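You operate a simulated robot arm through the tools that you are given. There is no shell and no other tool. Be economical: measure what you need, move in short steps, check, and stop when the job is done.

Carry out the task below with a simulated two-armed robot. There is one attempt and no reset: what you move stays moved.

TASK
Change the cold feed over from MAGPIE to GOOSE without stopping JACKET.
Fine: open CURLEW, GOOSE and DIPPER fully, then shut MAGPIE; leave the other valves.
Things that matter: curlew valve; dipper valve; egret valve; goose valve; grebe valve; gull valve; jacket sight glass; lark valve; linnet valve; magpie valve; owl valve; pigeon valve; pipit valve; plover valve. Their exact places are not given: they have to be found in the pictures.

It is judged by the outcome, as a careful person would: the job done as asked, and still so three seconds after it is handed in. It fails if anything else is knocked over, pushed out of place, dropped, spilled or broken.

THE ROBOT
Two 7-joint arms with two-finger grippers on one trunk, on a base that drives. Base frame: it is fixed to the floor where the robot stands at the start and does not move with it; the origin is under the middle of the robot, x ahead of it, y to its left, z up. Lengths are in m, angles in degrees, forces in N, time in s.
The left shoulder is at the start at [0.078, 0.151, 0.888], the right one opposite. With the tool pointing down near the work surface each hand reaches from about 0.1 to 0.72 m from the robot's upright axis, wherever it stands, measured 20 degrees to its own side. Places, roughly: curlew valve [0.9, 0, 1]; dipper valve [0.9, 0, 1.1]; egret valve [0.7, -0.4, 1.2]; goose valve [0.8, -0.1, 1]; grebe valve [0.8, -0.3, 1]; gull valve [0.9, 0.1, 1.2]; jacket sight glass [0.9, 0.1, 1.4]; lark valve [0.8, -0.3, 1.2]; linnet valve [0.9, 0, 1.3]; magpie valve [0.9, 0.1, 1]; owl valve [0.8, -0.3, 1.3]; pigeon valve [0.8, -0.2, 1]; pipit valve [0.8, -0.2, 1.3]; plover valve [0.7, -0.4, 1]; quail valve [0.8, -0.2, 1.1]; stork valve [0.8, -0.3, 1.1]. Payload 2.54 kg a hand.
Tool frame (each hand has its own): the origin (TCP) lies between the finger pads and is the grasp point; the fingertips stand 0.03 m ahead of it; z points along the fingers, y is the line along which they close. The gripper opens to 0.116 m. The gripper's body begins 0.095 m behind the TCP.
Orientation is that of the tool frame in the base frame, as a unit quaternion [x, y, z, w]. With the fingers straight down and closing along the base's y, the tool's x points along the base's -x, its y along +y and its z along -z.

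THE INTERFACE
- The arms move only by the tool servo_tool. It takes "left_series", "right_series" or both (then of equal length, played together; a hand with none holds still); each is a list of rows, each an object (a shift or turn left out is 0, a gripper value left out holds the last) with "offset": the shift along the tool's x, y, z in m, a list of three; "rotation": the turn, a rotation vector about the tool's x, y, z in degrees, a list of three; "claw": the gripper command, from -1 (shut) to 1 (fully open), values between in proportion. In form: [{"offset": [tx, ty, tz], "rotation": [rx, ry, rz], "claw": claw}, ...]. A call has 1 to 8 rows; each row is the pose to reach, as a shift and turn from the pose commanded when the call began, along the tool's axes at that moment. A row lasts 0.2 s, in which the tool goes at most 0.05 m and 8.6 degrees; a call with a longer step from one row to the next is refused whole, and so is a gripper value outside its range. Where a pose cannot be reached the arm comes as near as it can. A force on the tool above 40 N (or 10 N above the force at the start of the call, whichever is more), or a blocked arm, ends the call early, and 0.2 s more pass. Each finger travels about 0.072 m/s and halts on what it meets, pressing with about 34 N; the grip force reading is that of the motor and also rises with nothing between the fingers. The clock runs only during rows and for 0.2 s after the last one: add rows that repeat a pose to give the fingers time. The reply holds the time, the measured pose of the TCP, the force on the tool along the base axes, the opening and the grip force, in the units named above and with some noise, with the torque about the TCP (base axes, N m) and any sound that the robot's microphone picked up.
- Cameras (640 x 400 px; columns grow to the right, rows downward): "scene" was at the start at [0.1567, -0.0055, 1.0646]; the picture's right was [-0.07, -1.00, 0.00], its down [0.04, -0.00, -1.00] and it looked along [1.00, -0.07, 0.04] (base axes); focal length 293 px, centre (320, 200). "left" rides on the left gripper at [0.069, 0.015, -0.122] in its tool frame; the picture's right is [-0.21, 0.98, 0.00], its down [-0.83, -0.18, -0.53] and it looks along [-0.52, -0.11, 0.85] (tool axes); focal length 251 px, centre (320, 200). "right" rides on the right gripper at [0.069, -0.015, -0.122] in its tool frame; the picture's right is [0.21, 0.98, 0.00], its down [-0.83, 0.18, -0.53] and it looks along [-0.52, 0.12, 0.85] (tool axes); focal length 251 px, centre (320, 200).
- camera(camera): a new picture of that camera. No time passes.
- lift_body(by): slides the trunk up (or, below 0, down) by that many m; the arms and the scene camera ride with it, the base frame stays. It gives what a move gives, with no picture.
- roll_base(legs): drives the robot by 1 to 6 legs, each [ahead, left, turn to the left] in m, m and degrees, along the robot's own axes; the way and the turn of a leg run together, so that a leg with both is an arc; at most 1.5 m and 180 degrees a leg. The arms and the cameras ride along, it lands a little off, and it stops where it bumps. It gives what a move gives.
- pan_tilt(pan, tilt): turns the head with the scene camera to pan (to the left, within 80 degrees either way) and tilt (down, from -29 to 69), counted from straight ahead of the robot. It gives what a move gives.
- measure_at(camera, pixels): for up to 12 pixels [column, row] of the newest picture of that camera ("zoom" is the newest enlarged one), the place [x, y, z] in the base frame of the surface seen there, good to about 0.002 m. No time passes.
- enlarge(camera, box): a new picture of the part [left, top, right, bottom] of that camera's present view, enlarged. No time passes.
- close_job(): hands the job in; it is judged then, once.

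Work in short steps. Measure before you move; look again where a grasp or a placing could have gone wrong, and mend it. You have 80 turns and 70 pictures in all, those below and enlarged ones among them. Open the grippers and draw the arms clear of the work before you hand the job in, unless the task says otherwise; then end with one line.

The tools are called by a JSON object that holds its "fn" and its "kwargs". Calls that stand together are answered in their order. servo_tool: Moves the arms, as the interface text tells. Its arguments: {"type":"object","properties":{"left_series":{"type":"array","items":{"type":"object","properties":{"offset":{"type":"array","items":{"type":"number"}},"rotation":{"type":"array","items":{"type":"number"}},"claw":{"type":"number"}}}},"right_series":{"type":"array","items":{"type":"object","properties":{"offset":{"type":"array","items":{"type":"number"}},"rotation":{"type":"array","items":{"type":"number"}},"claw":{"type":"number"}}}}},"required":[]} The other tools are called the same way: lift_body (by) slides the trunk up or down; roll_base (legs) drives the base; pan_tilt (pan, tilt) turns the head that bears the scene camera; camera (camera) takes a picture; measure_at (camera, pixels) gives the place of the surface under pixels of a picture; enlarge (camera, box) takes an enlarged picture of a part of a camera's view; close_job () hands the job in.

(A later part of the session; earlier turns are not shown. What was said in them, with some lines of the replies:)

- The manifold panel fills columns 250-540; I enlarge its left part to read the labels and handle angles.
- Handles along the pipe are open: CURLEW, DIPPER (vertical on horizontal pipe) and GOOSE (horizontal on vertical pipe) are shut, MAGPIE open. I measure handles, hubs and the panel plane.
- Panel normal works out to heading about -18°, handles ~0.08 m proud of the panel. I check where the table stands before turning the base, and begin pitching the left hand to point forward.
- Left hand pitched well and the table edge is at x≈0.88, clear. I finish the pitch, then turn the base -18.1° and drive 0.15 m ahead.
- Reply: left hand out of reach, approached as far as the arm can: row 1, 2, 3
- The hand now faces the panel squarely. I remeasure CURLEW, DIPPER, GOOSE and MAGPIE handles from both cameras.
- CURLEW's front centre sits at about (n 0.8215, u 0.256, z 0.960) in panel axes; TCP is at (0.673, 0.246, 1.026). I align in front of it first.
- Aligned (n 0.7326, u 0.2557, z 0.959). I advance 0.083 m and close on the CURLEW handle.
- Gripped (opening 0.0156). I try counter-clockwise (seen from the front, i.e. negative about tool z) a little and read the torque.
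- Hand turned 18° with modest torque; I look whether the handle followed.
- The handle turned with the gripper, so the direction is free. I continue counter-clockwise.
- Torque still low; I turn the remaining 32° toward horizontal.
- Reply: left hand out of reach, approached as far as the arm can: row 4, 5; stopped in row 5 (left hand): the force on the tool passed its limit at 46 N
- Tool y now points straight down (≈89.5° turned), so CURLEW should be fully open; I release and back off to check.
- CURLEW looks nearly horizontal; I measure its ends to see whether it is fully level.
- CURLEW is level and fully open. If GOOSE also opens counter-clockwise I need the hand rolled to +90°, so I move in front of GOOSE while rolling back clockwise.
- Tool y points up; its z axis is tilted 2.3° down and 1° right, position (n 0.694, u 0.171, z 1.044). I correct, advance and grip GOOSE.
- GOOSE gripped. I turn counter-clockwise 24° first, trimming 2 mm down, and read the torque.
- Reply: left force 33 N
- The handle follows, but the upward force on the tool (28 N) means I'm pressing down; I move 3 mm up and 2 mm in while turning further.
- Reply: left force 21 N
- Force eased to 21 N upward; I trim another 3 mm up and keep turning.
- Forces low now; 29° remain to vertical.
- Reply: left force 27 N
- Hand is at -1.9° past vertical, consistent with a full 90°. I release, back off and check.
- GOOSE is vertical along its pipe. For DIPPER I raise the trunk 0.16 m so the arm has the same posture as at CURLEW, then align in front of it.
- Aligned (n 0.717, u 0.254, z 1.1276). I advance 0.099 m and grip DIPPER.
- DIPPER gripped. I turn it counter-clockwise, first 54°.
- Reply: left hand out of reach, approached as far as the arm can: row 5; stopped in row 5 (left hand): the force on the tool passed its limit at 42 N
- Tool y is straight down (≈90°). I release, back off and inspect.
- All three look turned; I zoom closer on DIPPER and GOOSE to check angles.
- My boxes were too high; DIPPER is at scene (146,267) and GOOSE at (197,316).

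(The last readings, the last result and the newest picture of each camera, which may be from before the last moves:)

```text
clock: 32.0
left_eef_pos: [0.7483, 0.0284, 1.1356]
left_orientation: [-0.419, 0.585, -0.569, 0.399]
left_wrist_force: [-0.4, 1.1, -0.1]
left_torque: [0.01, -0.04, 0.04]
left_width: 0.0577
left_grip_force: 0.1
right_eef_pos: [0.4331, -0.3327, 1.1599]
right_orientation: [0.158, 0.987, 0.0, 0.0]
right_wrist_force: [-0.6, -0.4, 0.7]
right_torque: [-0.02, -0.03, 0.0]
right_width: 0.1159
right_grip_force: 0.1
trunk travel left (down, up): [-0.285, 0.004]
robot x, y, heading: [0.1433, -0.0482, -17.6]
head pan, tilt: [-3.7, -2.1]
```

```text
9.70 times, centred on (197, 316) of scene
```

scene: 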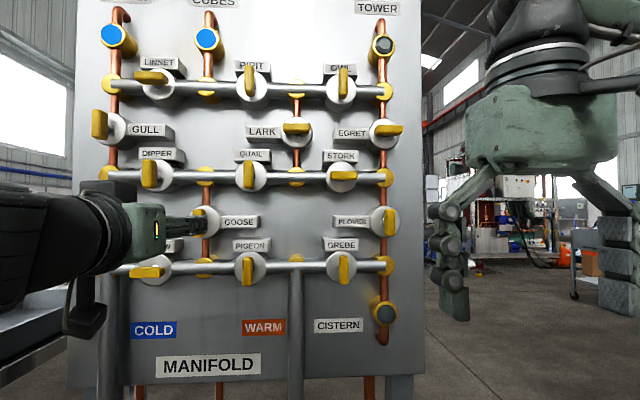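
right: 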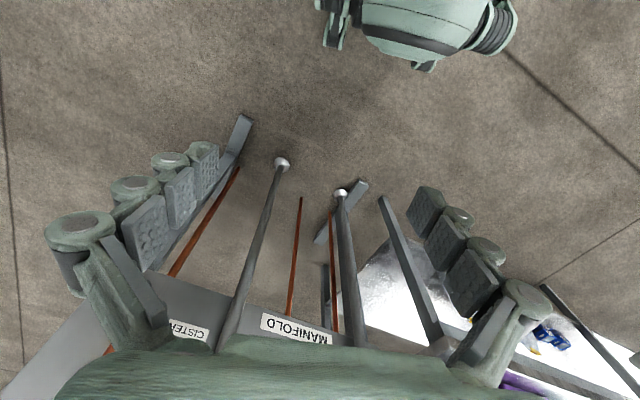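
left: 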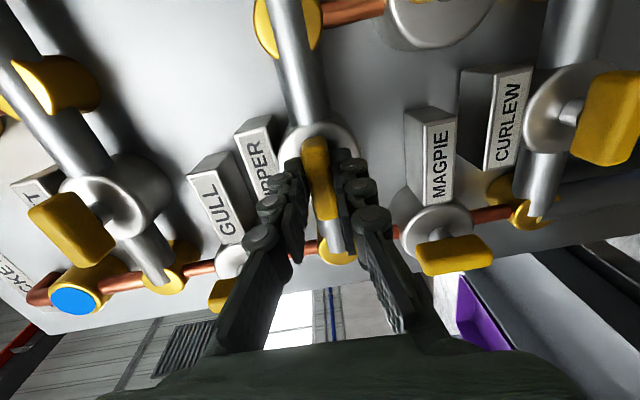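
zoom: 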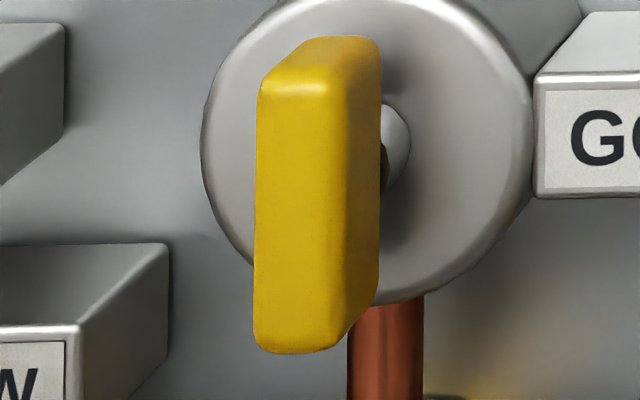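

DIPPER and GOOSE are aligned with their pipes, CURLEW too. Now MAGPIE: lower the trunk again and roll back to 0° in front of it.

{"fn": "lift_body", "kwargs": {"by": -0.16}}

{"fn": "servo_tool", "kwargs": {"left_series": [{"offset": [-0.01, -0.01, 0], "rotation": [0, 0, 8.5]}, {"offset": [-0.02, -0.02, 0], "rotation": [0, 0, 17]}, {"offset": [-0.04, -0.04, 0], "rotation": [0, 0, 25.5]}, {"offset": [-0.06, -0.06, 0], "rotation": [0, 0, 34]}, {"offset": [-0.079, -0.066, 0], "rotation": [0, 0, 42.5]}, {"offset": [-0.079, -0.066, 0], "rotation": [0, 0, 51]}, {"offset": [-0.079, -0.066, 0], "rotation": [0, 0, 59.5]}, {"offset": [-0.079, -0.066, 0], "rotation": [0, 0, 68]}]}}

{"fn": "servo_tool", "kwargs": {"left_series": [{"rotation": [0, 0, 8]}, {"rotation": [0, 0, 16]}, {"rotation": [0, 0, 22]}]}}

{"fn": "camera", "kwargs": {"camera": "left"}}

```text
clock: 33.8
left_eef_pos: [0.7502, 0.0282, 0.9778]
left_orientation: [-0.418, 0.585, -0.568, 0.4]
left_wrist_force: [0.2, -0.6, -0.4]
left_torque: [-0.01, 0.01, 0.01]
left_width: 0.0578
left_grip_force: 0.2
right_eef_pos: [0.4325, -0.3331, 0.9989]
right_orientation: [0.158, 0.987, 0.0, 0.0]
right_wrist_force: [0.1, -0.2, 0.3]
right_torque: [0.02, 0.0, -0.01]
right_width: 0.1158
right_grip_force: 0.1
trunk travel left (down, up): [-0.125, 0.164]
robot x, y, heading: [0.145, -0.049, -18.1]
head pan, tilt: [-3.7, -2.1]
```

```text
clock: 35.6
left_eef_pos: [0.7789, 0.1025, 1.0425]
left_orientation: [-0.019, 0.719, -0.247, 0.649]
left_wrist_force: [-0.5, -0.6, -0.2]
left_torque: [0.0, 0.01, -0.01]
left_width: 0.0582
left_grip_force: 0.0
right_eef_pos: [0.4339, -0.3334, 0.9999]
right_orientation: [0.159, 0.987, 0.0, 0.0]
right_wrist_force: [0.0, 0.0, -0.4]
right_torque: [-0.02, 0.0, -0.01]
right_width: 0.1162
right_grip_force: 0.1
trunk travel left (down, up): [-0.125, 0.164]
robot x, y, heading: [0.1446, -0.045, -18.1]
head pan, tilt: [-3.7, -2.1]
```

```text
clock: 36.4
left_eef_pos: [0.7795, 0.1017, 1.0415]
left_orientation: [0.118, 0.71, -0.119, 0.684]
left_wrist_force: [-0.2, 0.1, -0.6]
left_torque: [-0.01, 0.03, -0.02]
left_width: 0.058
left_grip_force: 0.1
right_eef_pos: [0.4334, -0.332, 1.0005]
right_orientation: [0.158, 0.987, 0.0, 0.0]
right_wrist_force: [1.0, -0.1, 0.5]
right_torque: [-0.02, 0.0, 0.01]
right_width: 0.1161
right_grip_force: 0.2
trunk travel left (down, up): [-0.125, 0.164]
robot x, y, heading: [0.1421, -0.0462, -17.9]
head pan, tilt: [-3.7, -2.1]
```

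```text
38 pictures are left
```

left: 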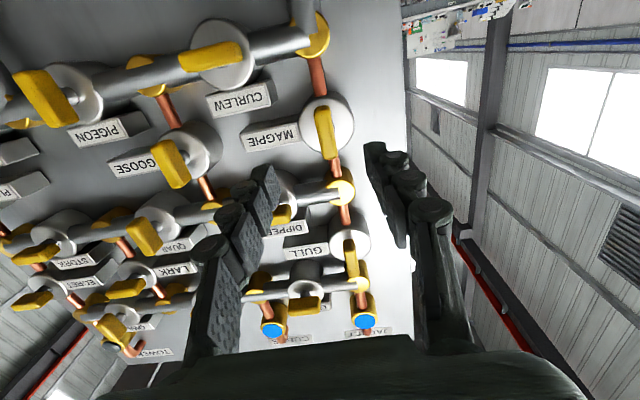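

MAGPIE lined up (n 0.709, u 0.339, z 1.0415); the tool is tilted 2° down, 1° right. I correct, advance 0.107 m and grip.

{"fn": "servo_tool", "kwargs": {"left_series": [{"offset": [-0.002, 0.001, 0.04], "rotation": [-1.1, -2.1, 0]}, {"offset": [-0.004, 0.002, 0.08], "rotation": [-1.1, -2.1, 0]}, {"offset": [-0.0048, 0.002, 0.107], "rotation": [-1.1, -2.1, 0]}, {"offset": [-0.0048, 0.002, 0.107], "rotation": [-1.1, -2.1, 0], "claw": -1}, {"offset": [-0.0048, 0.002, 0.107], "rotation": [-1.1, -2.1, 0], "claw": -1}, {"offset": [-0.0048, 0.002, 0.107], "rotation": [-1.1, -2.1, 0], "claw": -1}]}}

{"fn": "camera", "kwargs": {"camera": "left"}}

```text
clock: 37.8
left_eef_pos: [0.8815, 0.0721, 1.0434]
left_orientation: [0.107, 0.698, -0.114, 0.698]
left_wrist_force: [9.5, 6.9, 3.1]
left_torque: [0.24, -0.14, 0.33]
left_width: 0.0157
left_grip_force: 41.3
right_eef_pos: [0.4326, -0.3327, 1.0015]
right_orientation: [0.158, 0.987, 0.0, 0.0]
right_wrist_force: [0.3, -0.4, -0.2]
right_torque: [-0.03, 0.0, 0.01]
right_width: 0.1161
right_grip_force: 0.0
trunk travel left (down, up): [-0.125, 0.164]
robot x, y, heading: [0.1419, -0.049, -18.1]
head pan, tilt: [-3.7, -2.1]
```

```text
37 pictures are left
```

left: 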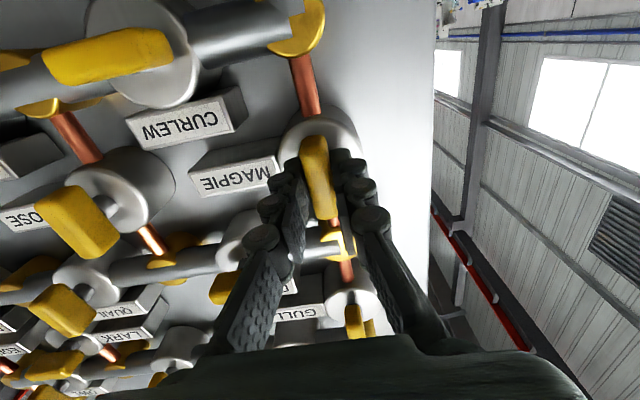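

Gripped MAGPIE. I turn it clockwise (positive about tool z), 24° first.

{"fn": "servo_tool", "kwargs": {"left_series": [{"rotation": [0, 0, 8]}, {"rotation": [0, 0, 16]}, {"rotation": [0, 0, 24]}]}}

{"fn": "camera", "kwargs": {"camera": "left"}}

```text
clock: 38.6
left_eef_pos: [0.882, 0.0701, 1.0431]
left_orientation: [0.25, 0.661, 0.034, 0.707]
left_wrist_force: [16.0, 10.6, 7.4]
left_torque: [-0.04, -0.07, 0.41]
left_width: 0.0155
left_grip_force: 41.5
right_eef_pos: [0.4345, -0.3334, 0.9996]
right_orientation: [0.158, 0.987, 0.0, 0.0]
right_wrist_force: [-0.7, 0.6, -0.6]
right_torque: [0.01, 0.01, 0.0]
right_width: 0.1158
right_grip_force: 0.0
trunk travel left (down, up): [-0.125, 0.164]
robot x, y, heading: [0.1401, -0.0441, -18.3]
head pan, tilt: [-3.7, -2.1]
```

```text
36 pictures are left
```

left: 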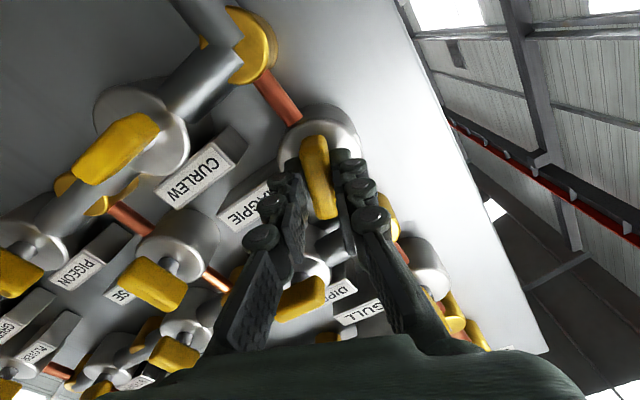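

It follows freely. I continue clockwise with a 2 mm trim toward the force.

{"fn": "servo_tool", "kwargs": {"left_series": [{"offset": [0.0008, 0.0018, 0.001], "rotation": [0, 0, 8]}, {"offset": [0.0008, 0.0018, 0.001], "rotation": [0, 0, 16]}, {"offset": [0.0008, 0.0018, 0.001], "rotation": [0, 0, 24]}, {"offset": [0.0008, 0.0018, 0.001], "rotation": [0, 0, 32]}]}}

```text
clock: 39.6
left_eef_pos: [0.8812, 0.0729, 1.044]
left_orientation: [0.423, 0.566, 0.227, 0.671]
left_wrist_force: [9.2, 11.6, 9.4]
left_torque: [-0.13, -0.42, 0.0]
left_width: 0.0152
left_grip_force: 41.7
right_eef_pos: [0.4332, -0.3328, 1.001]
right_orientation: [0.158, 0.987, 0.0, -0.001]
right_wrist_force: [0.2, -0.5, -0.9]
right_torque: [-0.02, 0.01, 0.01]
right_width: 0.1159
right_grip_force: 0.1
trunk travel left (down, up): [-0.125, 0.164]
robot x, y, heading: [0.147, -0.0495, -18.0]
head pan, tilt: [-3.7, -2.1]
```

At 55.5°; I finish the remaining ~35°.

{"fn": "servo_tool", "kwargs": {"left_series": [{"rotation": [0, 0, 8]}, {"rotation": [0, 0, 16]}, {"rotation": [0, 0, 24]}, {"rotation": [0, 0, 30]}, {"rotation": [0, 0, 35.5]}]}}

{"fn": "camera", "kwargs": {"camera": "left"}}

```text
clock: 40.8
left_eef_pos: [0.8822, 0.0721, 1.0437]
left_orientation: [0.574, 0.41, 0.421, 0.571]
left_wrist_force: [11.3, 8.3, 14.4]
left_torque: [-0.75, -0.19, 0.0]
left_width: 0.0156
left_grip_force: 41.7
right_eef_pos: [0.4323, -0.3326, 0.9998]
right_orientation: [0.158, 0.987, -0.001, 0.001]
right_wrist_force: [-0.1, -0.4, -0.3]
right_torque: [-0.02, -0.02, -0.03]
right_width: 0.1161
right_grip_force: 0.1
trunk travel left (down, up): [-0.125, 0.164]
robot x, y, heading: [0.1447, -0.0467, -18.1]
head pan, tilt: [-3.7, -2.1]
```

```text
35 pictures are left
```

left: 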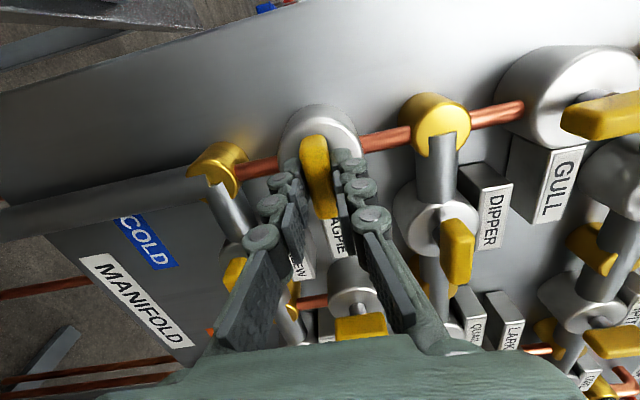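

Roll ≈ 91°, so MAGPIE is shut. I release and draw back, then inspect.

{"fn": "servo_tool", "kwargs": {"left_series": [{"claw": 0}, {"claw": 0}, {"claw": 0}, {"offset": [0, 0, -0.04]}, {"offset": [0, 0, -0.08]}, {"offset": [0, 0, -0.12]}, {"offset": [0, 0, -0.16]}, {"offset": [0, 0, -0.18], "claw": 1}]}}

{"fn": "camera", "kwargs": {"camera": "scene"}}

{"fn": "camera", "kwargs": {"camera": "left"}}

```text
clock: 42.6
left_eef_pos: [0.7089, 0.1265, 1.0438]
left_orientation: [0.576, 0.41, 0.421, 0.568]
left_wrist_force: [0.4, 0.0, 0.0]
left_torque: [0.01, -0.02, 0.0]
left_width: 0.1081
left_grip_force: 0.1
right_eef_pos: [0.4322, -0.3336, 1.0]
right_orientation: [0.158, 0.987, 0.0, 0.0]
right_wrist_force: [0.8, 0.5, 0.4]
right_torque: [0.01, 0.03, 0.0]
right_width: 0.1157
right_grip_force: 0.1
trunk travel left (down, up): [-0.125, 0.164]
robot x, y, heading: [0.1427, -0.0443, -18.2]
head pan, tilt: [-3.7, -2.1]
```

```text
34 pictures are left
```

scene: 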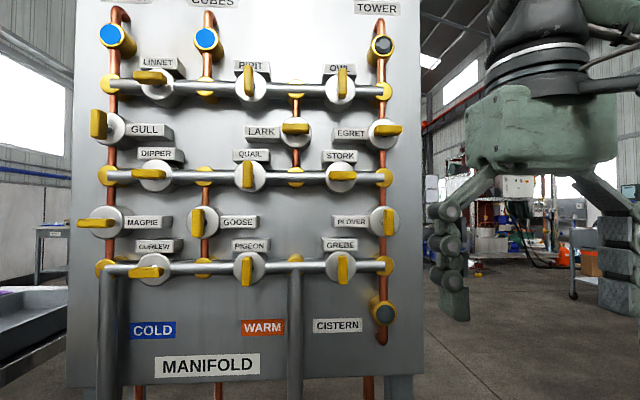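

```text
33 pictures are left
```

left: 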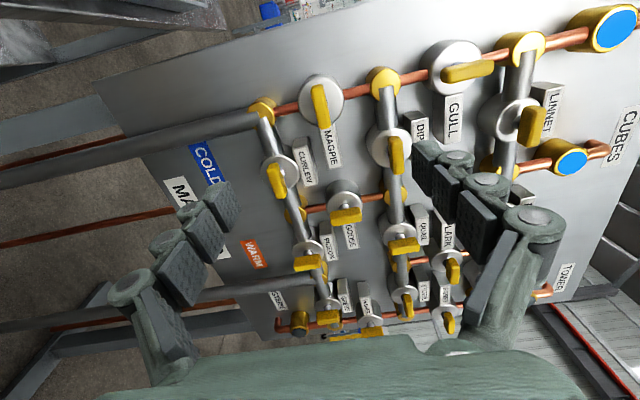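

MAGPIE is horizontal, the arm is clear and JACKET's glass is still blue. One last close look at the four valves.

{"fn": "enlarge", "kwargs": {"camera": "scene", "box": [80, 205, 160, 290]}}

{"fn": "enlarge", "kwargs": {"camera": "scene", "box": [120, 155, 235, 245]}}

```text
4.71 times, centred on (120, 248) of scene
```

zoom: 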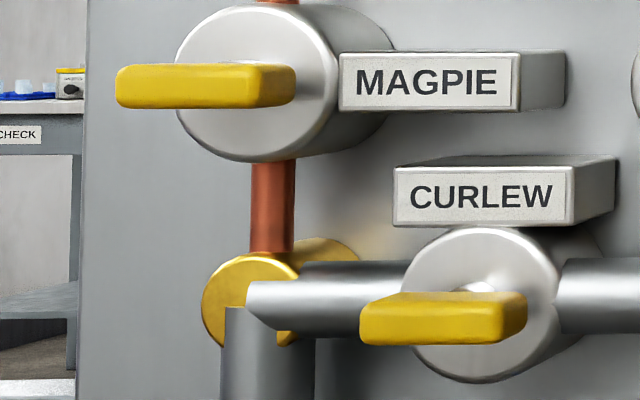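

```text
4.44 times, centred on (178, 200) of scene
```

zoom: 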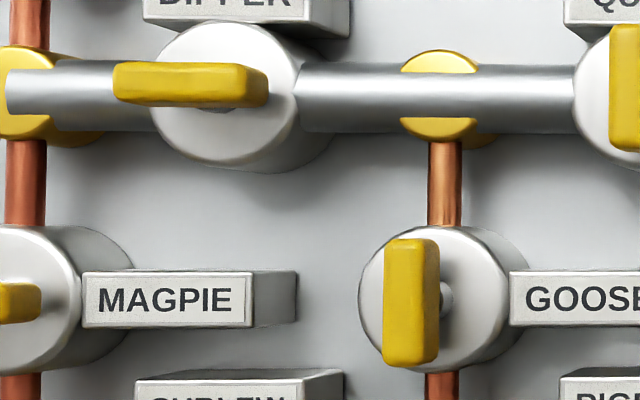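

CURLEW, GOOSE and DIPPER lie along their pipes, MAGPIE across its pipe, other handles are unchanged, and the hand is 0.1 m clear; I hand in.

{"fn": "close_job", "kwargs": {}}

```text
The job is handed in.
```

The cold feed is changed over: CURLEW, GOOSE and DIPPER are fully open, MAGPIE was shut after them, the other valves were left alone, and JACKET's sight glass still showed blue in the last picture.
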